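You operate a simulated robot arm through the tools that you are given. There is no shell and no other tool. Be economical: measure what you need, move in short steps, check, and stop when the job is done.

You are at the controls of a simulated two-armed robot. One attempt, no reset.

JOB
Press the blotchy gold plaque again at HIGH and lay it in the rimmed tray.
Fine: switch on, hold both big buttons till DONE shows, switch off before you lift the plaque; leave the tray where it stands, and the silver plaque.

The check looks at the end state, three seconds after you hand in, the way a careful person would. Anything else that was tipped, shoved, dropped, spilled or broken makes it a failure.

ROBOT AND FRAMES
Two 6-joint arms with two-finger parallel grippers on one trunk, on a base that drives. Base frame: it is fixed to the floor where the robot stands at the start and does not move with it; the origin is under the middle of the robot, x ahead of it, y to its left, z up; the surface under the hand at the start is at about z = 0.8. Lengths are in m, angles in degrees, forces in N, time in s.
The left shoulder is at the start at [0.06, 0.187, 1.147], the right one opposite. With the tool pointing down near the work surface each hand reaches from about 0.18 to 0.62 m from the robot's upright axis, wherever it stands, measured 20 degrees to its own side. Places, roughly: rimmed tray [0.4, -0.4, 0.8]; silver plaque [0.25, 1.25, 0.75]; teal knob [0.5, 0.3, 0.9]; white switch [0.5, 0, 0.9]. Payload 1.57 kg a hand.
The tool frame of a hand sits at the grasp point between the pads (the TCP): z along the fingers, y along the line on which they close. The tips reach 0.03 m beyond it. The gripper opens to 0.11 m. The fingers are 0.024 m wide and 0.012 m thick; the gripper's body (0.048 by 0.112 m) begins 0.078 m behind the TCP.
Orientation is told as [roll, pitch, yaw] about the base's x, y, z axes, in that order, counted from this pose: with the fingers straight down and closing along the base's y, the tool's x points along the base's -x, its y along +y and its z along -z.

CONTROLS
- The arms move only by the tool play_rows. It takes "left_motion", "right_motion" or both (then of equal length, played together; a hand with none holds still); each is a list of rows, each a list of 7 numbers: the shift along the tool's x, y, z in m, then the turn, a rotation vector about the tool's x, y, z in degrees, then the finger opening in m, from 0 to 0.11. In form: [[x, y, z, wx, wy, wz, jaw], ...]. A call has 1 to 8 rows; each row shifts and turns the commanded pose from where the row before left it, along the tool's axes as they then stand. Each row takes 0.2 s and may step no farther than 0.05 m and 8.6 degrees from the row before; otherwise, or with a gripper value out of range, the whole call is refused. A pose out of reach is approached as far as the arm can. The call stops where the force on the tool passes 40 N (or 10 N more than at its start, if that is more) or the arm is blocked; 0.2 s more then pass. Each finger travels about 0.153 m/s and halts on what it meets, pressing with about 39 N; the grip force reading is that of the motor and also rises with nothing between the fingers. The clock runs only during rows and for 0.2 s after the last one: add rows that do not move to give the fingers time. The reply holds the time, the measured pose of the TCP, the force on the tool along the base axes, the opening and the grip force, in the units named above and with some noise, with the torque about the TCP (base axes, N m) and any sound that the robot's microphone picked up.
- Cameras (640 x 400 px; columns grow to the right, rows downward): "scene" is now at [0.0133, 0.0125, 1.683]; the picture's right is [0.14, -0.99, 0.00], its down [-0.80, -0.11, -0.59] and it looks along [0.58, 0.08, -0.81] (base axes); focal length 289 px, centre (320, 200). "left" rides on the left gripper at [0.07, -0.016, -0.141] in its tool frame; the picture's right is [0.23, 0.97, 0.00], its down [-0.86, 0.20, -0.48] and it looks along [-0.47, 0.11, 0.88] (tool axes); focal length 222 px, centre (320, 200). "right" rides on the right gripper at [0.07, 0.016, -0.141] in its tool frame; the picture's right is [-0.23, 0.97, 0.00], its down [-0.86, -0.20, -0.48] and it looks along [-0.47, -0.11, 0.88] (tool axes); focal length 222 px, centre (320, 200). There is no depth. A picture from a camera that has moved, and an enlarged one, comes with that camera's place and axes in the base frame and with its lens.
- get_image(camera): a new picture of that camera. It takes no simulated time.
- slide_trunk(by): slides the trunk up (or, below 0, down) by that many m; the arms and the scene camera ride with it, the base frame stays. It gives what a move gives, with no picture.
- base_move(legs): drives the robot by 1 to 6 legs, each [ahead, left, turn to the left] in m, m and degrees, along the robot's own axes; the way and the turn of a leg run together, so that a leg with both is an arc; at most 1.5 m and 180 degrees a leg. The arms and the cameras ride along, it lands a little off, and it stops where it bumps. It gives what a move gives.
- head_to(pan, tilt): turns the head with the scene camera to pan (to the left, within 86 degrees either way) and tilt (down, from -29 to 69), counted from straight ahead of the robot. It gives what a move gives.
- inspect(camera, box): a new picture of the part [left, top, right, bottom] of that camera's present view, enlarged. It takes no simulated time.
- hand_in(): hands the job in; it is judged then, once.

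Go step by step. Nothing tells you exact positions but the pictures and the camera data: compare them with the known pose of the tool, close in by small moves and look again before you grip or let go. The budget is 120 turns and 108 pictures, counting those below and the enlarged ones. Unless the task says otherwise, let go and move clear before handing in, and close with one line.

The tools are called after "Emit:" as a command line: name --argument value ..., lists and objects as JSON in quotes. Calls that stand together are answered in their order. play_rows: Moves the arms, as the interface text tells. Its arguments: {"type":"object","properties":{"left_motion":{"type":"array"},"right_motion":{"type":"array"}},"required":[]} The other tools are called the same way: slide_trunk (by) slides the trunk up or down; base_move (legs) drives the base; head_to (pan, tilt) turns the head that bears the scene camera; get_image (camera) takes a picture; inspect (camera, box) takes an enlarged picture of a part of a camera's view; hand_in () hands the job in.

At the start:

```text
t: 0.0
left_ee_pos: [0.4626, 0.2922, 1.1915]
left_orientation: [0.0, 0.1, 0.0]
left_wrist_force: [0.5, -0.2, 0.2]
left_torque: [0.04, 0.0, 0.0]
left_finger_gap: 0.1099
left_gripper_force: 0.1
right_ee_pos: [0.4549, -0.1193, 1.1716]
right_orientation: [-0.1, 0.0, 0.0]
right_wrist_force: [-0.1, -0.3, -0.4]
right_torque: [0.0, 0.01, -0.03]
right_finger_gap: 0.1102
right_gripper_force: 0.0
trunk travel left (down, up): [-0.775, 0.215]
robot x, y, heading: [0.0018, 0.0013, 0.0]
head pan, tilt: [8.0, 53.9]
```

scene: 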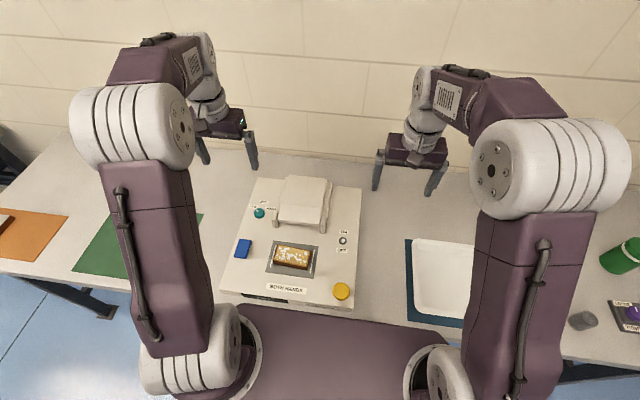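
right: 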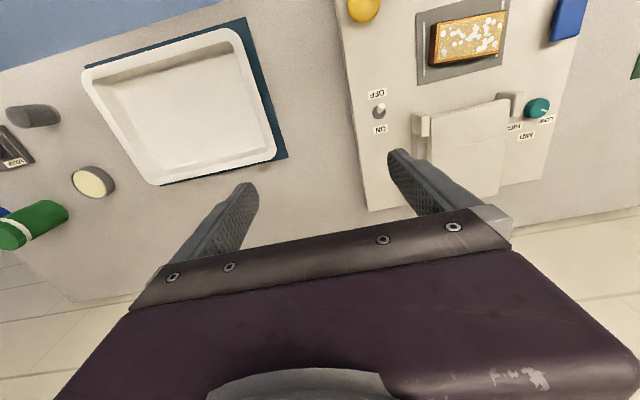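
left: 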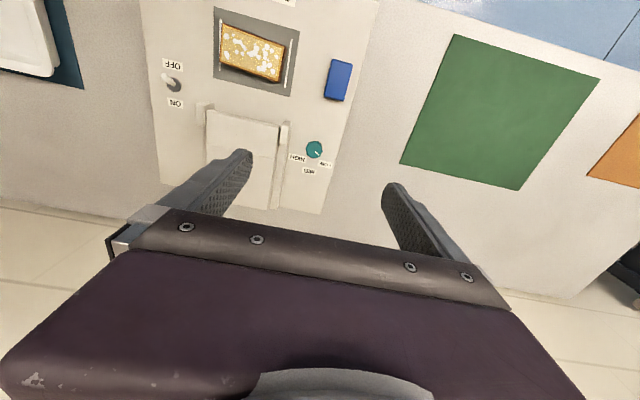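

I see the press in the middle, with the gold plaque in its bed, a teal knob with LOW/MID/HIGH, a white ON/OFF switch, and a blue and a yellow button. I'll look closer before moving.

Emit:
inspect --camera "scene" --box '[210, 160, 370, 310]'

Emit:
inspect --camera "left" --box '[140, 0, 380, 220]'

Emit:
inspect --camera "right" --box '[340, 0, 600, 180]'

```text
2.67 times, centred on (290, 235) of scene
camera zoom: at [0.0133, 0.0125, 1.683], right [0.14, -0.99, 0.0], down [-0.8, -0.11, -0.59], along [0.58, 0.08, -0.81], focal length 772 px, centre (400, 107)
```

zoom: 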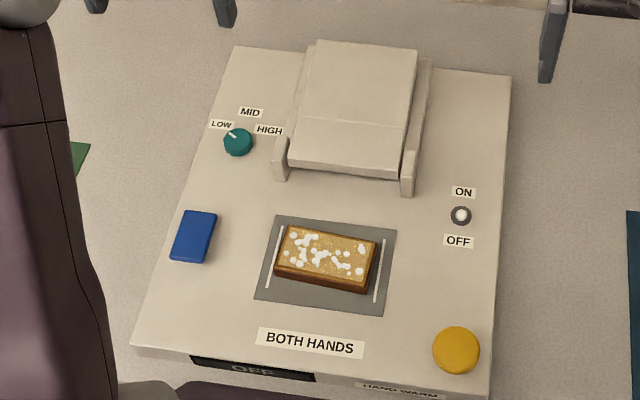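

```text
1.82 times, centred on (260, 110) of left
camera zoom: at [0.3937, 0.2748, 1.3325], right [-0.23, 0.97, 0.0], down [0.86, 0.2, 0.48], along [0.47, 0.11, -0.88], focal length 404 px, centre (429, 364)
```

zoom: 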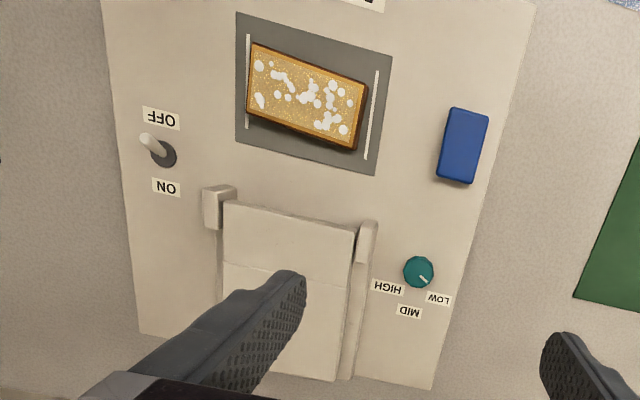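

```text
2.22 times, centred on (470, 90) of right
camera zoom: at [0.3853, -0.1022, 1.313], right [0.23, 0.97, 0.0], down [0.86, -0.2, 0.48], along [0.47, -0.11, -0.88], focal length 494 px, centre (-13, 444)
```

zoom: 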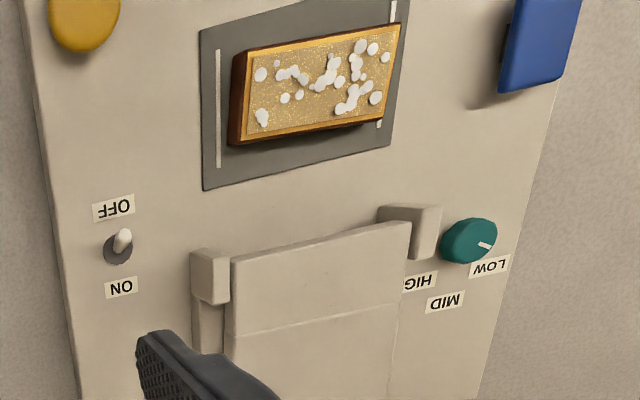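

The panel top comes out at about z = 0.84, with the knob near (0.525, 0.294), the switch near (0.46, 0), yellow near (0.30, -0.01) and blue near (0.388, 0.31). The knob points at LOW and the switch is OFF. I'll tilt the head to read the front display.

Emit:
head_to --pan 20 --tilt 69

Emit:
inspect --camera "scene" --box '[200, 60, 440, 210]'

Emit:
get_image --camera "scene"

```text
t: 0.8
left_ee_pos: [0.4619, 0.2913, 1.1912]
left_orientation: [-0.1, 0.1, -0.1]
left_wrist_force: [0.4, 0.2, 0.6]
left_torque: [-0.01, -0.01, 0.01]
left_finger_gap: 0.1096
left_gripper_force: 0.1
right_ee_pos: [0.4531, -0.1187, 1.1701]
right_orientation: [-0.1, 0.0, 0.0]
right_wrist_force: [-0.5, 0.1, -0.9]
right_torque: [-0.02, -0.01, 0.0]
right_finger_gap: 0.11
right_gripper_force: 0.1
trunk travel left (down, up): [-0.775, 0.215]
robot x, y, heading: [0.0031, 0.0002, 0.1]
head pan, tilt: [20.0, 68.8]
```

```text
2.67 times, centred on (320, 135) of scene
camera zoom: at [-0.0067, 0.0213, 1.6662], right [0.34, -0.94, 0.0], down [-0.88, -0.32, -0.36], along [0.34, 0.12, -0.93], focal length 772 px, centre (320, 373)
```

zoom: 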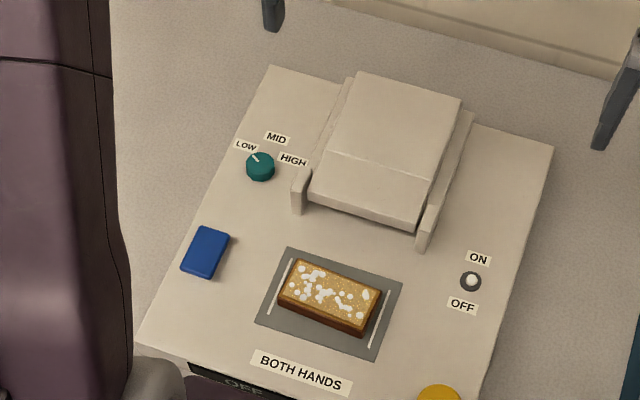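

```text
100 pictures are left
camera scene: at [-0.0067, 0.0213, 1.6662], right [0.34, -0.94, 0.0], down [-0.88, -0.32, -0.36], along [0.34, 0.12, -0.93], focal length 289 px, centre (320, 200)
```

scene: 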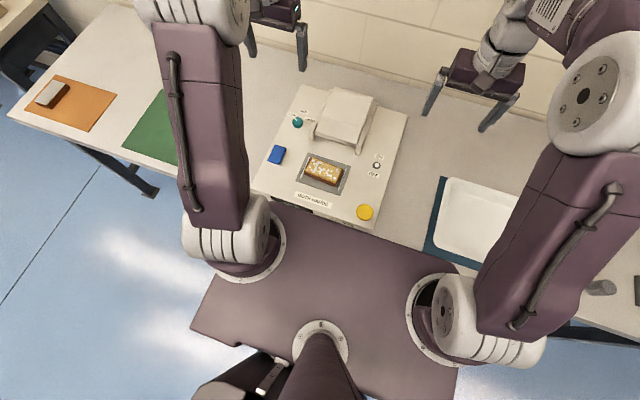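

Knob first: the left hand goes above it with a counter-clockwise pre-turn so there is room to turn clockwise.

Emit:
play_rows --left_motion '[[-0.008, 0, 0.02, 0, 0, 0, 0.08], [-0.008, 0, 0.03, 0, 0, 0, 0.07], [-0.008, 0, 0.03, 0, 0, 0, 0.07], [-0.008, 0, 0.03, 0, 0, 0, 0.07], [-0.008, 0, 0.03, 0, 0, 0, 0.07], [-0.008, 0, 0.03, 0, 0, 0, 0.07], [-0.008, 0, 0.03, 0, 0, 0, 0.07], [-0.007, 0, 0.02, 0, 0, 0, 0.07]]'

Emit:
get_image --camera "left"

Emit:
inspect --camera "scene" --box '[240, 70, 400, 170]'

```text
t: 2.6
left_ee_pos: [0.5255, 0.2935, 0.9729]
left_orientation: [0.0, 0.0, 0.1]
left_wrist_force: [0.6, 1.1, 1.3]
left_torque: [-0.03, 0.0, 0.0]
left_finger_gap: 0.07
left_gripper_force: 0.1
right_ee_pos: [0.4539, -0.1187, 1.1718]
right_orientation: [0.0, 0.0, 0.0]
right_wrist_force: [0.6, 0.4, 0.2]
right_torque: [0.0, 0.0, 0.0]
right_finger_gap: 0.1102
right_gripper_force: 0.0
trunk travel left (down, up): [-0.775, 0.215]
robot x, y, heading: [0.0002, 0.0014, 0.1]
head pan, tilt: [20.0, 68.8]
```

```text
99 pictures are left
camera left: at [0.4566, 0.2771, 1.1141], right [-0.23, 0.97, 0.0], down [0.85, 0.2, 0.48], along [0.47, 0.11, -0.88], focal length 222 px, centre (320, 200)
```

left: 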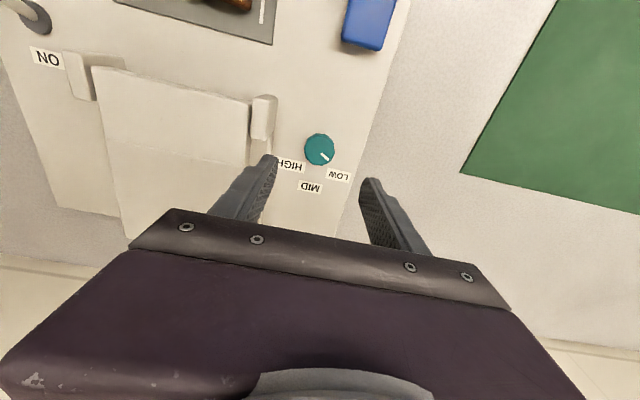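

```text
4.00 times, centred on (320, 120) of scene
camera zoom: at [-0.006, 0.0216, 1.6661], right [0.34, -0.94, 0.0], down [-0.88, -0.32, -0.36], along [0.34, 0.12, -0.93], focal length 1158 px, centre (320, 520)
```

zoom: 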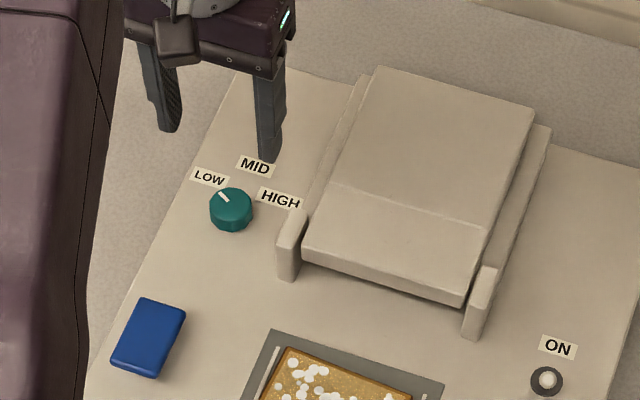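

The knob centre is about (0.529, 0.294), with LOW at +45° and HIGH at -45°. I'll turn the hand 45° counter-clockwise, then go lower.

Emit:
play_rows --left_motion '[[-0.0035, 0, 0.01, 0, 0, -7.5, 0.065], [0, 0, 0.01, 0, 0, -7.5, 0.065], [0, 0, 0.01, 0, 0, -7.5, 0.065], [0, 0, 0.01, 0, 0, -7.5, 0.065], [0, 0, 0.01, 0, 0, -7.5, 0.065], [0, 0, 0.01, 0, 0, -7.5, 0.065]]'

Emit:
get_image --camera "left"

Emit:
inspect --camera "scene" --box '[240, 70, 400, 170]'

```text
t: 4.0
left_ee_pos: [0.5282, 0.2924, 0.9103]
left_orientation: [0.0, 0.0, 45.1]
left_wrist_force: [-0.3, -0.5, -0.2]
left_torque: [0.0, -0.01, 0.0]
left_finger_gap: 0.065
left_gripper_force: 0.0
right_ee_pos: [0.4551, -0.1173, 1.1721]
right_orientation: [-0.1, -0.1, 0.1]
right_wrist_force: [-0.1, 0.3, 0.8]
right_torque: [0.0, 0.0, 0.03]
right_finger_gap: 0.1098
right_gripper_force: 0.0
trunk travel left (down, up): [-0.775, 0.215]
robot x, y, heading: [0.0022, -0.0005, 0.0]
head pan, tilt: [20.0, 68.8]
```

```text
97 pictures are left
camera left: at [0.4921, 0.2311, 1.0529], right [-0.85, 0.53, 0.0], down [0.46, 0.75, 0.48], along [0.25, 0.41, -0.88], focal length 222 px, centre (320, 200)
```

left: 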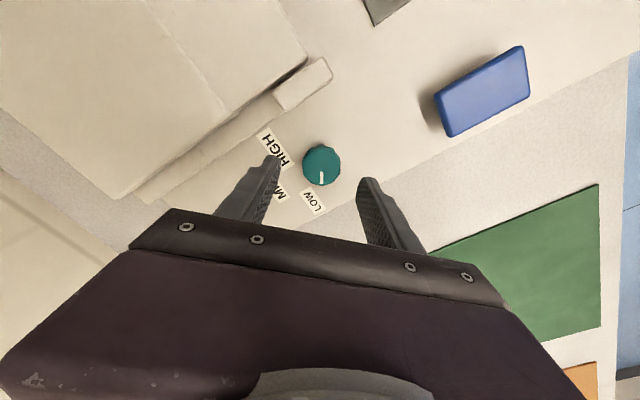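

```text
4.00 times, centred on (320, 120) of scene
camera zoom: at [-0.0065, 0.0214, 1.6661], right [0.34, -0.94, 0.0], down [-0.88, -0.32, -0.36], along [0.34, 0.12, -0.93], focal length 1158 px, centre (320, 520)
```

zoom: 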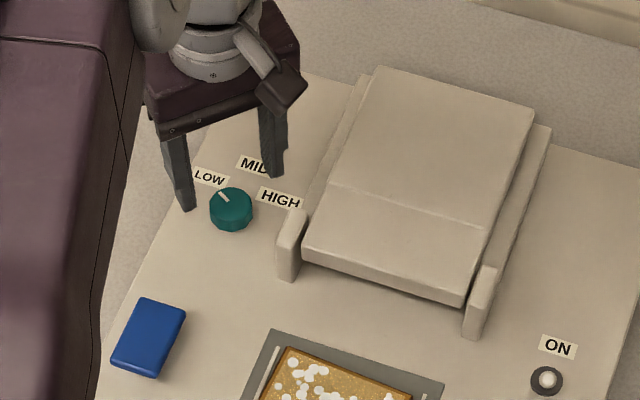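

The knob is centred under the hand, so I'll descend onto it.

Emit:
play_rows --left_motion '[[0, 0, 0.015, 0, 0, 0, 0.065], [0, 0, 0.015, 0, 0, 0, 0.065], [0, 0, 0.01, 0, 0, 0, 0.065]]'

Emit:
get_image --camera "left"

Emit:
inspect --camera "scene" --box '[260, 90, 360, 160]'

```text
t: 4.8
left_ee_pos: [0.5285, 0.2903, 0.871]
left_orientation: [0.0, 0.0, 45.1]
left_wrist_force: [0.3, -0.4, 0.6]
left_torque: [-0.01, 0.02, -0.01]
left_finger_gap: 0.0648
left_gripper_force: 0.1
right_ee_pos: [0.4545, -0.1177, 1.1713]
right_orientation: [0.0, 0.1, 0.1]
right_wrist_force: [0.1, -1.1, 0.3]
right_torque: [-0.02, 0.01, -0.02]
right_finger_gap: 0.1097
right_gripper_force: 0.1
trunk travel left (down, up): [-0.775, 0.215]
robot x, y, heading: [0.0015, 0.0025, 0.1]
head pan, tilt: [20.0, 68.8]
```

```text
95 pictures are left
camera left: at [0.4919, 0.2295, 1.0124], right [-0.85, 0.53, 0.0], down [0.46, 0.75, 0.48], along [0.25, 0.41, -0.88], focal length 222 px, centre (320, 200)
```

left: 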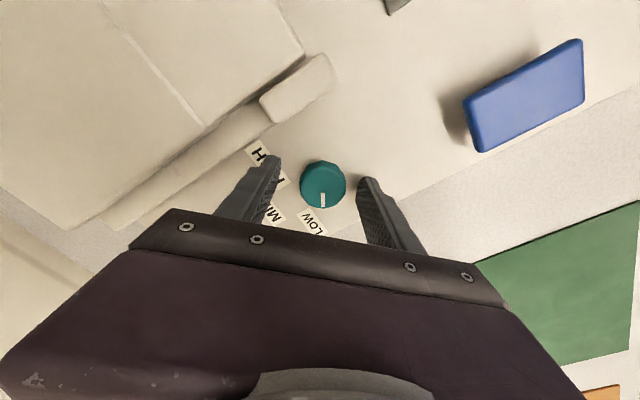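

```text
5.71 times, centred on (310, 125) of scene
camera zoom: at [-0.0067, 0.0215, 1.6661], right [0.34, -0.94, 0.0], down [-0.88, -0.32, -0.36], along [0.34, 0.12, -0.93], focal length 1654 px, centre (377, 629)
```

zoom: 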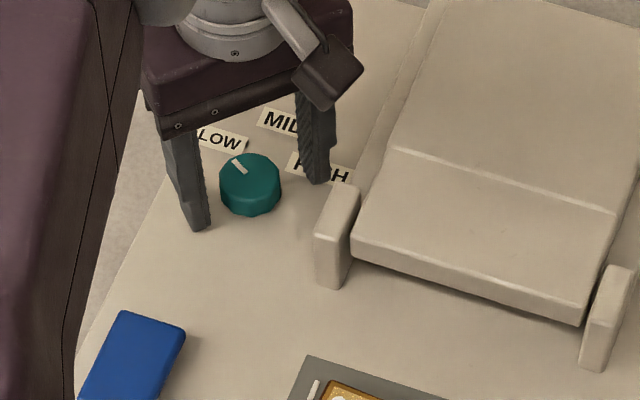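

The fingers straddle the knob. I'll go slightly deeper and close.

Emit:
play_rows --left_motion '[[0, 0.002, 0.006, 0, 0, 0, 0.06], [0, 0, 0, 0, 0, 0, 0.045], [0, 0, 0, 0, 0, 0, 0.03], [0, 0, 0, 0, 0, 0, 0.03]]'

Emit:
inspect --camera "scene" --box '[260, 90, 360, 160]'

```text
t: 5.4
left_ee_pos: [0.5266, 0.2936, 0.8696]
left_orientation: [0.0, -0.5, 44.9]
left_wrist_force: [-6.0, -0.2, 22.4]
left_torque: [-0.2, 0.32, -0.04]
left_finger_gap: 0.0379
left_gripper_force: 4.6
right_ee_pos: [0.451, -0.1198, 1.1713]
right_orientation: [0.1, -0.1, 0.1]
right_wrist_force: [-0.7, -0.3, 0.2]
right_torque: [0.03, -0.01, -0.01]
right_finger_gap: 0.11
right_gripper_force: 0.0
trunk travel left (down, up): [-0.775, 0.215]
robot x, y, heading: [0.0007, -0.0024, -0.0]
head pan, tilt: [20.0, 68.8]
stopped in row 3 (left hand): the force on the tool passed its limit at 47 N (the readings are from after the stop); the commanded pose is now the measured one
```

```text
5.71 times, centred on (310, 125) of scene
camera zoom: at [-0.0108, 0.0182, 1.6663], right [0.34, -0.94, 0.0], down [-0.87, -0.32, -0.37], along [0.34, 0.13, -0.93], focal length 1654 px, centre (377, 629)
```

zoom: 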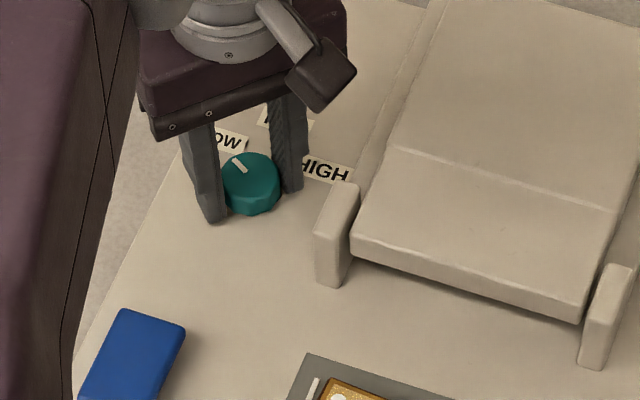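

The tips reached the panel (z ≈ 0.839) and the fingers are closed on the knob. I'll lift 2 mm, grip and turn it clockwise.

Emit:
play_rows --left_motion '[[0, 0, -0.003, 0, 0, 0, 0.034], [0, 0, 0, 0, 0, 0, 0.03], [0, 0, 0, 0, 0, 7.5, 0.03], [0, 0, 0, 0, 0, 7.5, 0.03], [0, 0, 0, 0, 0, 7.5, 0.03], [0, 0, 0, 0, 0, 7.5, 0.03]]'

Emit:
inspect --camera "scene" --box '[260, 90, 360, 160]'

```text
t: 6.8
left_ee_pos: [0.5273, 0.2935, 0.8695]
left_orientation: [0.2, -0.2, 14.8]
left_wrist_force: [0.4, -7.4, 2.3]
left_torque: [-0.21, -0.97, 0.0]
left_finger_gap: 0.0355
left_gripper_force: 42.7
right_ee_pos: [0.4533, -0.1198, 1.1718]
right_orientation: [0.1, 0.0, 0.0]
right_wrist_force: [-1.1, -0.2, -0.2]
right_torque: [-0.02, 0.0, -0.01]
right_finger_gap: 0.11
right_gripper_force: 0.0
trunk travel left (down, up): [-0.775, 0.215]
robot x, y, heading: [-0.0026, 0.0002, 0.0]
head pan, tilt: [20.0, 68.8]
```

```text
5.71 times, centred on (310, 125) of scene
camera zoom: at [-0.0076, 0.0196, 1.6661], right [0.34, -0.94, 0.0], down [-0.88, -0.32, -0.36], along [0.34, 0.13, -0.93], focal length 1654 px, centre (377, 629)
```

zoom: 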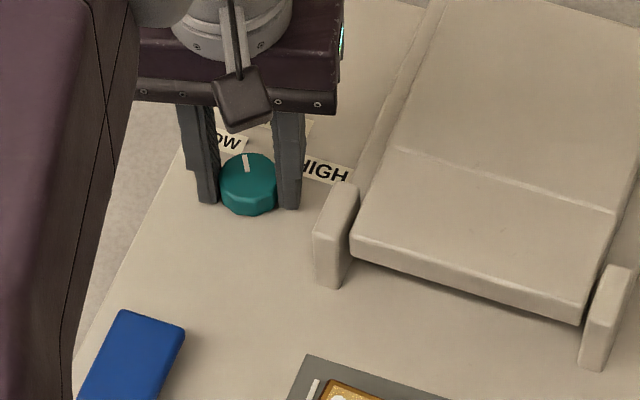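

The knob turns along with the hand, so I'll keep turning.

Emit:
play_rows --left_motion '[[0, 0, 0, 0, 0, 7.5, 0.03], [0, 0, 0, 0, 0, 7.5, 0.03], [0, 0, 0, 0, 0, 7.5, 0.03], [0, 0, 0, 0, 0, 7.5, 0.03], [0, 0, 0, 0, 0, 7.5, 0.03], [0, 0, 0, 0, 0, 7.5, 0.03]]'

Emit:
inspect --camera "scene" --box '[260, 90, 360, 160]'

Emit:
get_image --camera "left"

```text
t: 8.2
left_ee_pos: [0.5272, 0.2932, 0.8698]
left_orientation: [0.4, 0.0, -30.2]
left_wrist_force: [1.8, -10.5, 4.4]
left_torque: [-0.83, -0.66, 0.02]
left_finger_gap: 0.0353
left_gripper_force: 42.2
right_ee_pos: [0.4532, -0.1196, 1.1712]
right_orientation: [0.1, 0.0, 0.1]
right_wrist_force: [-0.2, 0.2, 0.6]
right_torque: [-0.01, -0.02, 0.01]
right_finger_gap: 0.1097
right_gripper_force: 0.0
trunk travel left (down, up): [-0.775, 0.215]
robot x, y, heading: [-0.0006, -0.0035, 0.1]
head pan, tilt: [20.0, 68.8]
```

```text
5.71 times, centred on (310, 125) of scene
camera zoom: at [-0.0072, 0.019, 1.6662], right [0.34, -0.94, 0.0], down [-0.88, -0.32, -0.36], along [0.34, 0.13, -0.93], focal length 1654 px, centre (377, 629)
```

zoom: 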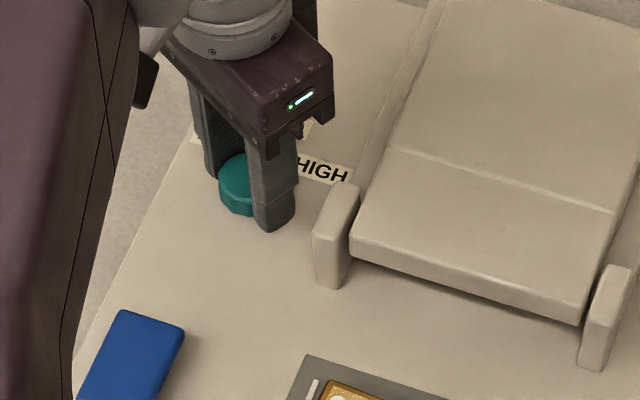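

```text
90 pictures are left
camera left: at [0.4604, 0.3134, 1.0121], right [0.29, 0.96, 0.01], down [0.84, -0.26, 0.48], along [0.46, -0.14, -0.88], focal length 222 px, centre (320, 200)
```

left: 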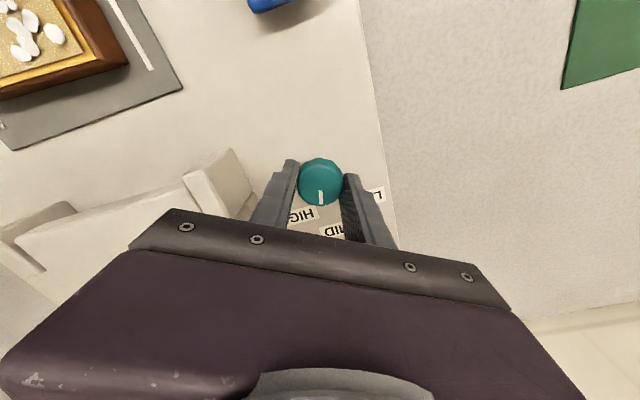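

Pointer sits at about -30°, so another 15° should put it at HIGH.

Emit:
play_rows --left_motion '[[0, 0, 0, 0, 0, 7.5, 0.03], [0, 0, 0, 0, 0, 7.5, 0.03], [0, 0, 0, 0, 0, 0, 0.03]]'

Emit:
get_image --camera "left"

```text
t: 9.0
left_ee_pos: [0.5279, 0.2941, 0.8694]
left_orientation: [0.4, 0.0, -45.3]
left_wrist_force: [3.7, -9.9, 8.6]
left_torque: [-0.75, -0.2, -0.1]
left_finger_gap: 0.0355
left_gripper_force: 42.6
right_ee_pos: [0.4535, -0.1202, 1.1715]
right_orientation: [0.1, 0.0, 0.0]
right_wrist_force: [0.0, -0.4, -0.2]
right_torque: [-0.01, -0.02, -0.01]
right_finger_gap: 0.11
right_gripper_force: 0.0
trunk travel left (down, up): [-0.775, 0.215]
robot x, y, heading: [0.0003, 0.0004, -0.0]
head pan, tilt: [20.0, 68.8]
```

```text
89 pictures are left
camera left: at [0.468, 0.3302, 1.0122], right [0.53, 0.85, 0.01], down [0.74, -0.47, 0.48], along [0.41, -0.25, -0.88], focal length 222 px, centre (320, 200)
```

left: 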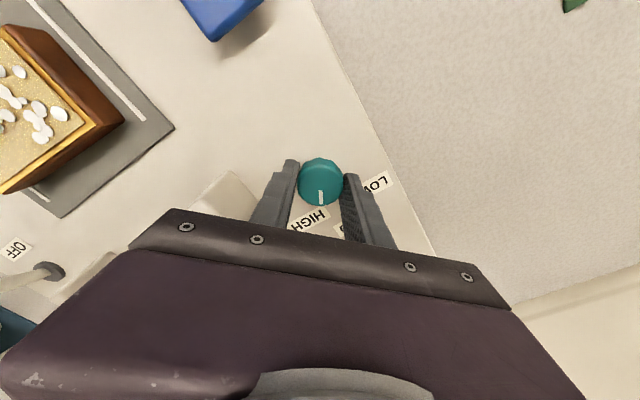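

The pointer faces HIGH. I'll release, rise and check.

Emit:
play_rows --left_motion '[[0, 0, 0, 0, 0, 0, 0.06], [0, 0, 0, 0, 0, 0, 0.065], [0, 0, -0.03, 0, 0, 0, 0.065], [0, 0, -0.04, 0, 0, -7.5, 0.065], [0, 0, -0.04, 0, 0, -7.5, 0.065], [0, 0, -0.04, 0, 0, -7.5, 0.065], [0, 0, 0, 0, 0, -7.5, 0.03], [0, 0, 0, 0, 0, -7.5, 0.0]]'

Emit:
inspect --camera "left" --box '[200, 60, 440, 240]'

Emit:
inspect --camera "scene" --box '[260, 90, 360, 160]'

```text
t: 10.8
left_ee_pos: [0.5272, 0.2963, 1.0188]
left_orientation: [0.2, 0.0, -7.3]
left_wrist_force: [0.7, -0.3, -0.2]
left_torque: [0.01, 0.02, 0.01]
left_finger_gap: 0.0
left_gripper_force: 21.2
right_ee_pos: [0.4541, -0.117, 1.1718]
right_orientation: [-0.1, 0.1, 0.2]
right_wrist_force: [-0.2, 0.4, 1.3]
right_torque: [-0.02, -0.03, -0.01]
right_finger_gap: 0.1099
right_gripper_force: 0.2
trunk travel left (down, up): [-0.775, 0.215]
robot x, y, heading: [0.0017, 0.0001, 0.2]
head pan, tilt: [20.0, 68.8]
```

```text
2.22 times, centred on (320, 150) of left
camera zoom: at [0.4569, 0.288, 1.1603], right [-0.1, 0.99, 0.0], down [0.87, 0.09, 0.48], along [0.48, 0.05, -0.88], focal length 494 px, centre (320, 311)
```

zoom: 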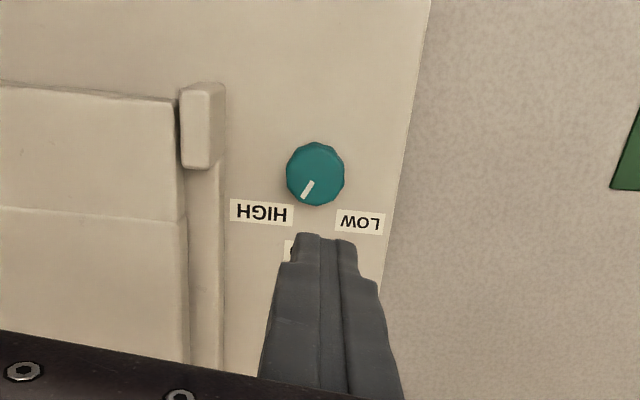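

```text
5.71 times, centred on (310, 125) of scene
camera zoom: at [-0.0064, 0.0215, 1.6661], right [0.34, -0.94, 0.0], down [-0.88, -0.32, -0.36], along [0.34, 0.12, -0.93], focal length 1654 px, centre (377, 629)
```

zoom: 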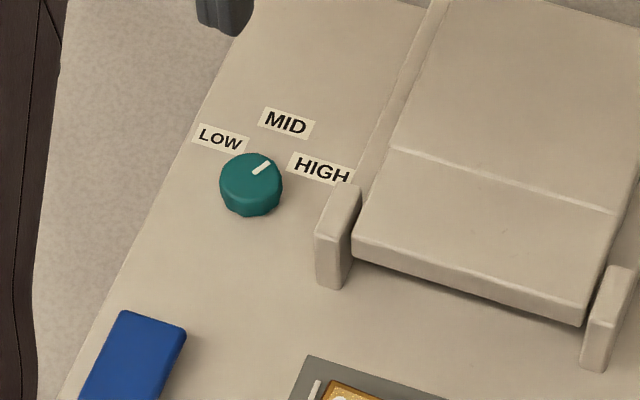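

The pointer's exact angle is unclear, so I'll zoom in more.

Emit:
inspect --camera "scene" --box '[288, 108, 328, 133]'

Emit:
inspect --camera "left" --box '[290, 110, 354, 150]'

```text
16.00 times, centred on (308, 120) of scene
camera zoom: at [-0.0064, 0.0215, 1.6661], right [0.34, -0.94, 0.0], down [-0.88, -0.32, -0.36], along [0.34, 0.12, -0.93], focal length 4631 px, centre (512, 1472)
```

zoom: 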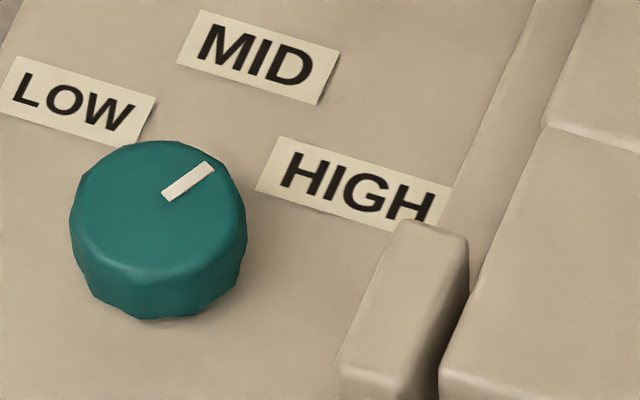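

```text
10.00 times, centred on (322, 130) of left
camera zoom: at [0.4569, 0.288, 1.1603], right [-0.1, 0.99, 0.0], down [0.87, 0.09, 0.48], along [0.48, 0.05, -0.88], focal length 2221 px, centre (300, 900)
```

zoom: 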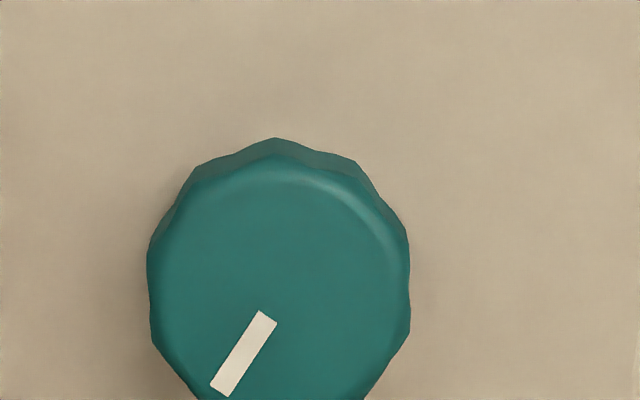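

LOW sat at +58° and the pointer is now at about -31°, so HIGH by mirror is about -58°. I'll regrip the knob and turn another 28°.

Emit:
play_rows --left_motion '[[0, -0.0025, 0, 0, 0, 0, 0.06], [0, 0, 0.03, 0, 0, 6.5, 0.06], [0, 0, 0.04, 0, 0, 6.5, 0.06], [0, 0, 0.04, 0, 0, 0, 0.06], [0, 0, 0.02, 0, 0, 0, 0.06], [0, 0, 0.015, 0, 0, 0, 0.06]]'

Emit:
get_image --camera "left"

```text
t: 12.2
left_ee_pos: [0.529, 0.2934, 0.8743]
left_orientation: [0.2, -0.1, -20.6]
left_wrist_force: [0.1, -1.2, -0.1]
left_torque: [-0.01, 0.01, -0.01]
left_finger_gap: 0.0599
left_gripper_force: 0.1
right_ee_pos: [0.4538, -0.1175, 1.1713]
right_orientation: [0.0, 0.0, 0.0]
right_wrist_force: [0.1, 0.3, 0.0]
right_torque: [0.04, -0.04, -0.02]
right_finger_gap: 0.11
right_gripper_force: 0.1
trunk travel left (down, up): [-0.775, 0.215]
robot x, y, heading: [0.0005, -0.0016, 0.0]
head pan, tilt: [20.0, 68.8]
```

```text
84 pictures are left
camera left: at [0.458, 0.3008, 1.016], right [0.13, 0.99, 0.0], down [0.87, -0.11, 0.48], along [0.48, -0.06, -0.88], focal length 222 px, centre (320, 200)
```

left: 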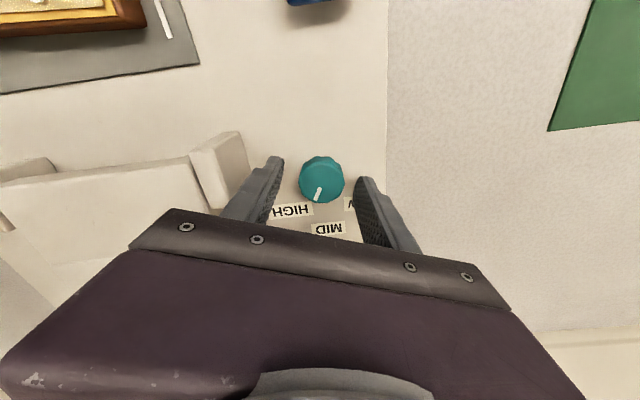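

Emit:
play_rows --left_motion '[[0, 0, 0.002, 0, 0, 0, 0.05], [0, 0, 0, 0, 0, 0, 0.035], [0, 0, 0, 0, 0, 0, 0.03], [0, 0, 0, 0, 0, 7, 0.03], [0, 0, 0, 0, 0, 7, 0.03], [0, 0, 0, 0, 0, 7, 0.03], [0, 0, 0, 0, 0, 7, 0.03]]'

Emit:
get_image --camera "left"

```text
t: 13.8
left_ee_pos: [0.5287, 0.2937, 0.8729]
left_orientation: [0.3, -0.2, -48.5]
left_wrist_force: [5.4, 9.8, 4.3]
left_torque: [-0.19, -0.79, -0.04]
left_finger_gap: 0.0354
left_gripper_force: 42.5
right_ee_pos: [0.4547, -0.118, 1.1715]
right_orientation: [-0.1, 0.1, 0.1]
right_wrist_force: [-0.6, 0.4, 0.0]
right_torque: [0.0, 0.0, -0.02]
right_finger_gap: 0.11
right_gripper_force: 0.1
trunk travel left (down, up): [-0.775, 0.215]
robot x, y, heading: [0.0005, 0.001, 0.0]
head pan, tilt: [20.0, 68.8]
```

```text
83 pictures are left
camera left: at [0.4701, 0.3342, 1.0147], right [0.58, 0.81, 0.01], down [0.71, -0.51, 0.48], along [0.39, -0.28, -0.88], focal length 222 px, centre (320, 200)
```

left: 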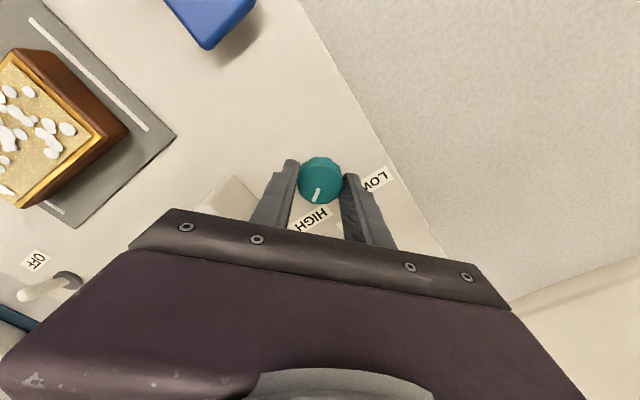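

The pointer is now at about -58°. I'll release, rise and check.

Emit:
play_rows --left_motion '[[0, 0, 0, 0, 0, 0, 0.06], [0, 0, 0, 0, 0, 0, 0.065], [0, 0, -0.03, 0, 0, 0, 0.065], [0, 0, -0.04, 0, 0, 0, 0.05], [0, 0, -0.03, 0, 0, 0, 0.0], [0, 0, 0, 0, 0, 0, 0.0]]'

Emit:
inspect --camera "scene" --box '[288, 108, 328, 133]'

Emit:
inspect --camera "left" --box '[270, 100, 390, 220]'

```text
t: 15.2
left_ee_pos: [0.5292, 0.2916, 0.974]
left_orientation: [0.0, 0.1, -48.5]
left_wrist_force: [0.0, -0.8, -0.1]
left_torque: [0.0, 0.0, -0.02]
left_finger_gap: 0.0
left_gripper_force: 21.3
right_ee_pos: [0.4542, -0.1178, 1.1716]
right_orientation: [0.0, -0.1, 0.1]
right_wrist_force: [-0.6, 1.0, -0.7]
right_torque: [-0.02, 0.01, -0.01]
right_finger_gap: 0.11
right_gripper_force: 0.0
trunk travel left (down, up): [-0.775, 0.215]
robot x, y, heading: [0.0016, -0.0003, 0.0]
head pan, tilt: [20.0, 68.8]
```

```text
16.00 times, centred on (308, 120) of scene
camera zoom: at [-0.0064, 0.0215, 1.6661], right [0.34, -0.94, 0.0], down [-0.88, -0.32, -0.36], along [0.34, 0.12, -0.93], focal length 4631 px, centre (512, 1472)
```

zoom: 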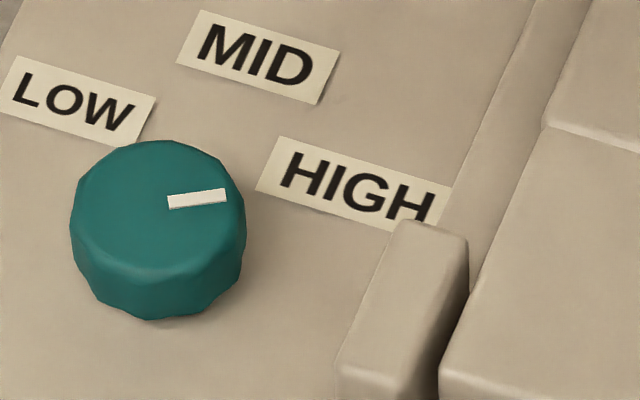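

```text
3.33 times, centred on (330, 160) of left
camera zoom: at [0.4718, 0.3312, 1.1163], right [0.58, 0.82, 0.0], down [0.72, -0.51, 0.48], along [0.39, -0.27, -0.88], focal length 740 px, centre (287, 333)
```

zoom: 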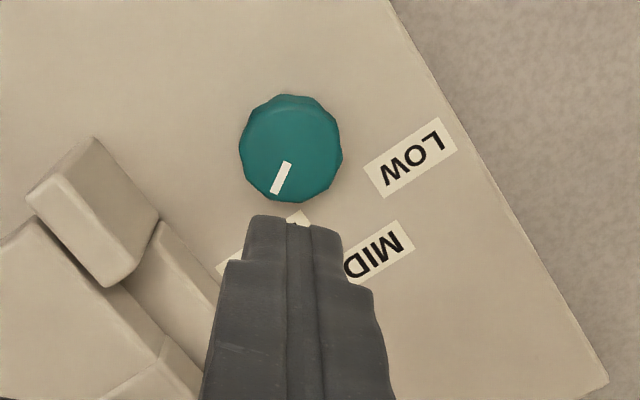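

The knob is at HIGH. Next I'll bring the right hand near the switch with fingers closed, and rotate the left hand back to straight.

Emit:
play_rows --left_motion '[[0, 0, -0.01, 0, 0, -6.93, 0], [0, 0, -0.01, 0, 0, -6.93, 0], [0, 0, -0.01, 0, 0, -6.93, 0], [0, 0, -0.01, 0, 0, -6.93, 0], [0, 0, -0.01, 0, 0, -6.93, 0], [0, 0, 0, 0, 0, -6.93, 0], [0, 0, 0, 0, 0, -6.93, 0]]' --right_motion '[[0.006, 0.0165, 0.03, 0, 0, 0, 0.08], [0.006, 0.0165, 0.03, 0, 0, 0, 0.05], [0.006, 0.0165, 0.03, 0, 0, 0, 0.02], [0.006, 0.0165, 0.03, 0, 0, 0, 0], [0.006, 0.0165, 0.03, 0, 0, 0, 0], [0.007, 0.0165, 0.03, 0, 0, 0, 0], [0.007, 0.0165, 0.03, 0, 0, 0, 0]]'

Emit:
get_image --camera "right"

Emit:
inspect --camera "scene" --box '[320, 120, 440, 200]'

```text
t: 16.8
left_ee_pos: [0.5267, 0.2928, 1.0222]
left_orientation: [0.1, -0.1, 0.0]
left_wrist_force: [0.8, 0.5, 0.8]
left_torque: [-0.02, 0.0, -0.01]
left_finger_gap: 0.0001
left_gripper_force: 21.0
right_ee_pos: [0.412, -0.0011, 0.9617]
right_orientation: [0.0, 0.0, 0.1]
right_wrist_force: [-0.3, -0.6, 0.4]
right_torque: [-0.02, 0.0, 0.02]
right_finger_gap: 0.0002
right_gripper_force: 21.9
trunk travel left (down, up): [-0.775, 0.215]
robot x, y, heading: [-0.0005, 0.0, -0.2]
head pan, tilt: [20.0, 68.8]
```

```text
80 pictures are left
camera right: at [0.3424, 0.0152, 1.1025], right [0.23, 0.97, 0.0], down [0.86, -0.2, 0.48], along [0.47, -0.11, -0.88], focal length 222 px, centre (320, 200)
```

right: 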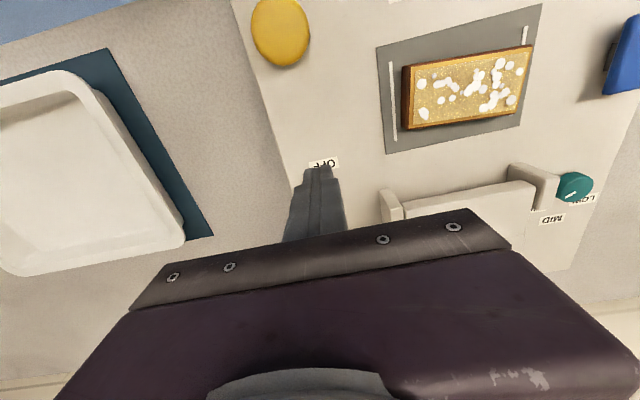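

```text
5.00 times, centred on (380, 160) of scene
camera zoom: at [-0.006, 0.0225, 1.6661], right [0.34, -0.94, 0.0], down [-0.88, -0.32, -0.36], along [0.34, 0.12, -0.93], focal length 1447 px, centre (20, 400)
```

zoom: 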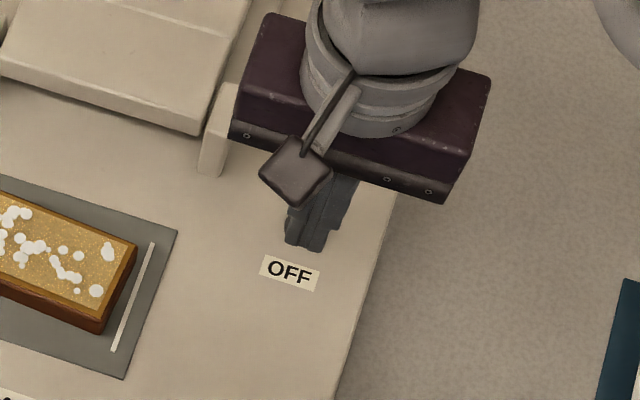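

The lever tip leans to about (0.454, 0, 0.868), with its base at x ≈ 0.468. I'll lower the closed fingers on the near side, then push forward in small steps.

Emit:
play_rows --right_motion '[[0, 0, 0.04, 0, 0, 0, 0], [0, 0, 0.036, 0, 0, 0, 0], [-0.01, 0, 0, 0, 0, 0, 0], [-0.01, 0, 0, 0, 0, 0, 0], [-0.01, 0, 0, 0, 0, 0, 0], [-0.01, 0, 0, 0, 0, 0, 0], [-0.008, 0, 0, 0, 0, 0, 0]]'

Emit:
inspect --camera "scene" --box '[320, 120, 440, 200]'

Emit:
get_image --camera "left"

```text
t: 18.4
left_ee_pos: [0.525, 0.2924, 1.024]
left_orientation: [0.2, -0.2, 0.1]
left_wrist_force: [-0.3, -0.1, -0.3]
left_torque: [0.0, 0.0, -0.04]
left_finger_gap: 0.0
left_gripper_force: 21.2
right_ee_pos: [0.4559, -0.0021, 0.8849]
right_orientation: [0.1, -0.1, 0.1]
right_wrist_force: [-3.9, 0.7, -0.7]
right_torque: [-0.07, 0.27, -0.01]
right_finger_gap: 0.0
right_gripper_force: 21.3
trunk travel left (down, up): [-0.775, 0.215]
robot x, y, heading: [0.0, 0.0021, 0.0]
head pan, tilt: [20.0, 68.8]
```

```text
5.00 times, centred on (380, 160) of scene
camera zoom: at [-0.0101, 0.0216, 1.666], right [0.34, -0.94, 0.0], down [-0.87, -0.32, -0.36], along [0.34, 0.12, -0.93], focal length 1447 px, centre (20, 400)
```

zoom: 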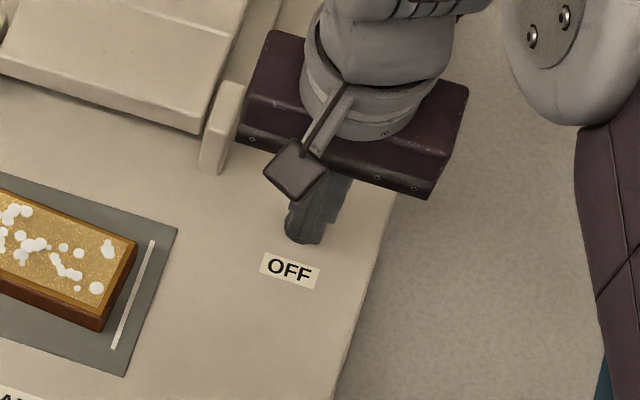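

```text
77 pictures are left
camera left: at [0.4555, 0.2751, 1.1659], right [-0.23, 0.97, 0.0], down [0.85, 0.2, 0.48], along [0.47, 0.11, -0.88], focal length 222 px, centre (320, 200)
```

left: 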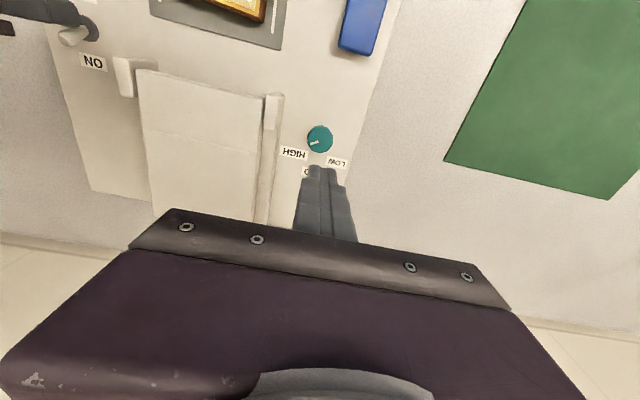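

Contact was made and the lever has started moving. I'll push a bit more.

Emit:
play_rows --right_motion '[[-0.006, 0, 0, 0, 0, 0, 0], [-0.006, 0, 0, 0, 0, 0, 0]]'

Emit:
inspect --camera "left" --box '[0, 0, 200, 120]'

```text
t: 19.1
left_ee_pos: [0.5222, 0.2933, 1.0254]
left_orientation: [0.2, -0.3, 0.0]
left_wrist_force: [0.4, -0.2, -0.6]
left_torque: [0.01, 0.03, -0.01]
left_finger_gap: 0.0
left_gripper_force: 21.7
right_ee_pos: [0.4569, -0.0021, 0.886]
right_orientation: [-0.6, 1.4, 0.0]
right_wrist_force: [-23.2, 2.5, 22.4]
right_torque: [0.16, 0.5, 0.04]
right_finger_gap: 0.0
right_gripper_force: 21.0
trunk travel left (down, up): [-0.775, 0.215]
robot x, y, heading: [-0.0009, -0.0034, -0.1]
head pan, tilt: [20.0, 68.8]
stopped in row 2 (right hand): the force on the tool passed its limit at 45 N (the readings are from after the stop); the commanded pose is now the measured one
```

```text
3.20 times, centred on (100, 60) of left
camera zoom: at [0.4536, 0.2755, 1.1669], right [-0.23, 0.97, 0.0], down [0.85, 0.2, 0.48], along [0.47, 0.11, -0.88], focal length 711 px, centre (1024, 648)
```

zoom: 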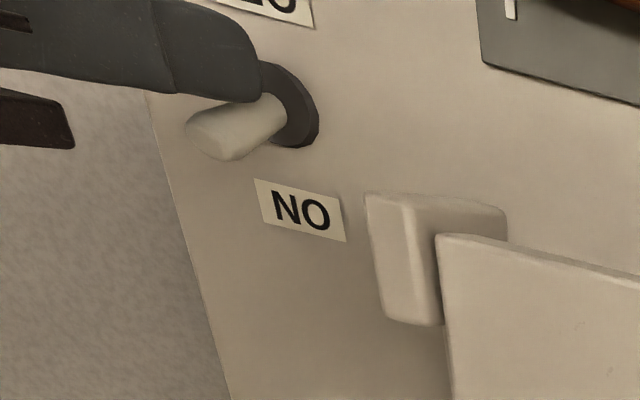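

The force shows it's at its stop. I'll back off and look.

Emit:
play_rows --right_motion '[[0.01, 0, -0.01, 0, 0, 0, 0], [0.03, 0, -0.02, 0, 0, 0, 0], [0.04, 0, -0.02, 0, 0, 0, 0], [0.04, 0, 0, 0, 0, 0, 0]]'

Emit:
inspect --camera "left" --box '[0, 0, 200, 120]'

Emit:
inspect --camera "scene" --box '[280, 140, 440, 240]'

Emit:
get_image --camera "right"

```text
t: 20.1
left_ee_pos: [0.5256, 0.2927, 1.023]
left_orientation: [0.2, -0.1, -0.1]
left_wrist_force: [-0.6, 0.1, -0.2]
left_torque: [-0.02, -0.04, 0.03]
left_finger_gap: 0.0
left_gripper_force: 21.3
right_ee_pos: [0.3424, -0.0008, 0.9351]
right_orientation: [-0.2, 1.2, 0.0]
right_wrist_force: [0.4, -0.1, -0.3]
right_torque: [0.02, 0.0, 0.0]
right_finger_gap: 0.0
right_gripper_force: 20.9
trunk travel left (down, up): [-0.775, 0.215]
robot x, y, heading: [0.0034, 0.0013, 0.2]
head pan, tilt: [20.0, 68.8]
```

```text
3.20 times, centred on (100, 60) of left
camera zoom: at [0.457, 0.2755, 1.165], right [-0.23, 0.97, 0.0], down [0.85, 0.2, 0.48], along [0.47, 0.11, -0.88], focal length 711 px, centre (1024, 648)
```

zoom: 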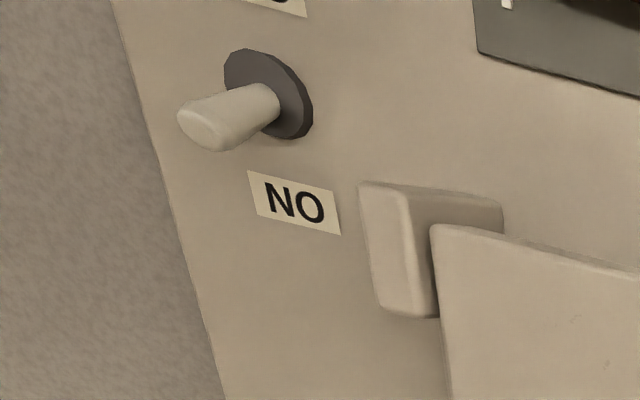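

```text
4.00 times, centred on (360, 190) of scene
camera zoom: at [-0.0075, 0.0219, 1.6661], right [0.34, -0.94, 0.0], down [-0.88, -0.32, -0.36], along [0.34, 0.12, -0.93], focal length 1158 px, centre (160, 240)
```

zoom: 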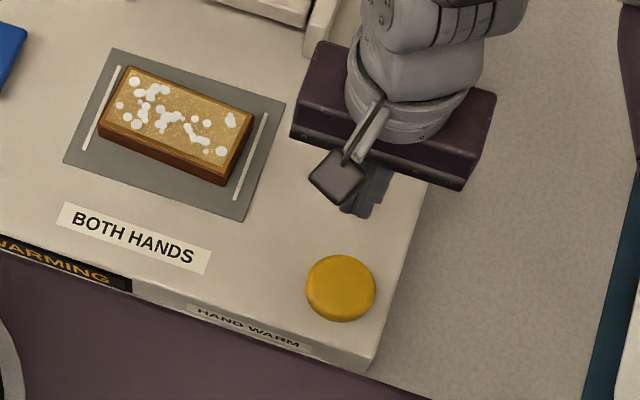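

```text
73 pictures are left
camera right: at [0.2774, 0.0157, 1.0775], right [0.23, 0.97, -0.01], down [0.86, -0.2, 0.46], along [0.45, -0.11, -0.89], focal length 222 px, centre (320, 200)
```

right: 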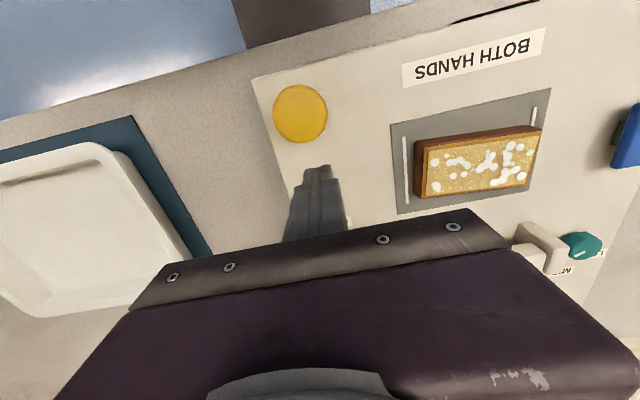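

The display now reads WARMING, so the press is on. I'll bring both hands above their buttons.

Emit:
play_rows --left_motion '[[0.025, 0.003, 0, 0, 0, 0, 0], [0.025, 0.003, 0.01, 0, 0, 0, 0], [0.025, 0.003, 0.02, 0, 0, 0, 0], [0.025, 0.003, 0.02, 0, 0, 0, 0], [0.025, 0.003, 0.025, 0, 0, 0, 0], [0.012, 0.002, 0.025, 0, 0, 0, 0]]' --right_motion '[[0.015, -0.003, 0, 0, 0, 0, 0], [0.015, -0.003, 0, 0, 0, 0, 0], [0.015, -0.003, 0, 0, 0, 0, 0], [0, 0, 0.01, 0, 0, 0, 0], [0, 0, 0.01, 0, 0, 0, 0], [0, 0, 0, 0, 0, 0, 0]]'

Emit:
get_image --camera "left"

Emit:
get_image --camera "right"

Emit:
inspect --camera "scene" --box '[240, 120, 400, 240]'

```text
t: 21.5
left_ee_pos: [0.3876, 0.309, 0.9237]
left_orientation: [0.2, -0.1, 0.0]
left_wrist_force: [0.7, -0.2, -0.8]
left_torque: [-0.01, -0.02, 0.01]
left_finger_gap: 0.0001
left_gripper_force: 21.4
right_ee_pos: [0.2988, -0.0117, 0.9164]
right_orientation: [-0.4, 1.2, 0.0]
right_wrist_force: [-0.2, -0.4, -0.4]
right_torque: [0.01, 0.02, -0.02]
right_finger_gap: 0.0
right_gripper_force: 21.0
trunk travel left (down, up): [-0.775, 0.215]
robot x, y, heading: [-0.001, -0.0022, 0.1]
head pan, tilt: [20.0, 68.8]
```

```text
72 pictures are left
camera left: at [0.319, 0.2918, 1.0648], right [-0.23, 0.97, 0.0], down [0.85, 0.2, 0.48], along [0.47, 0.11, -0.88], focal length 222 px, centre (320, 200)
```

left: 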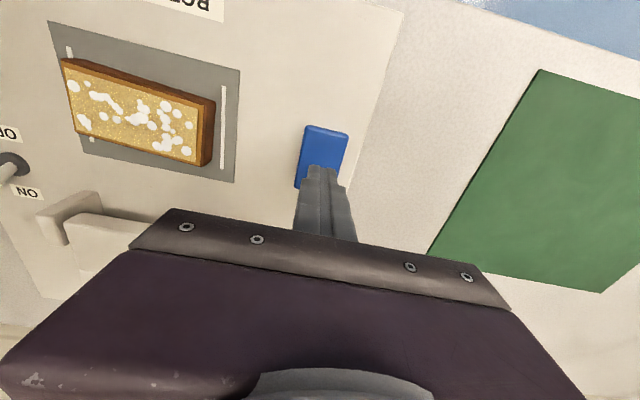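

```text
71 pictures are left
camera right: at [0.233, 0.0049, 1.0602], right [0.23, 0.97, -0.01], down [0.86, -0.2, 0.46], along [0.45, -0.11, -0.89], focal length 222 px, centre (320, 200)
```

right: 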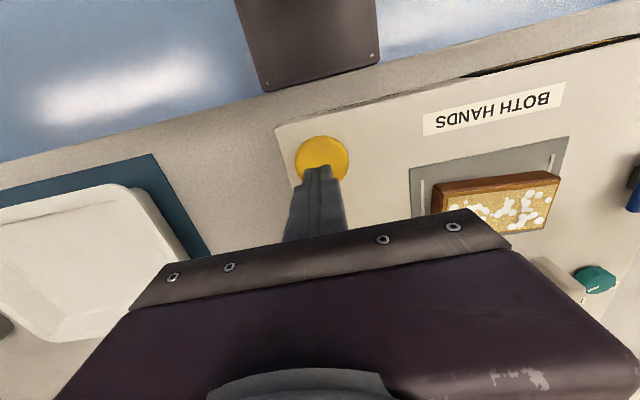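

```text
3.33 times, centred on (320, 180) of scene
camera zoom: at [-0.0071, 0.0222, 1.6661], right [0.34, -0.94, 0.0], down [-0.88, -0.32, -0.36], along [0.34, 0.12, -0.93], focal length 965 px, centre (320, 267)
```

zoom: 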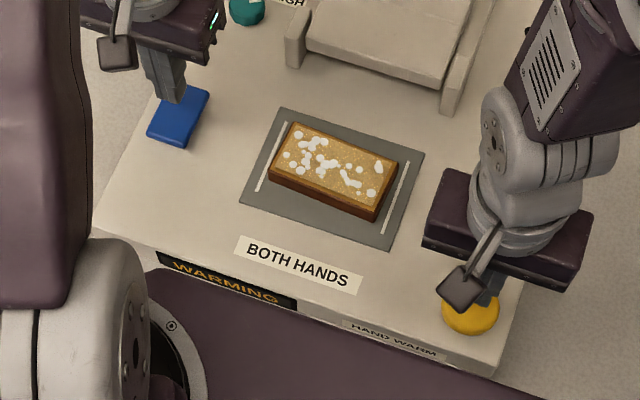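

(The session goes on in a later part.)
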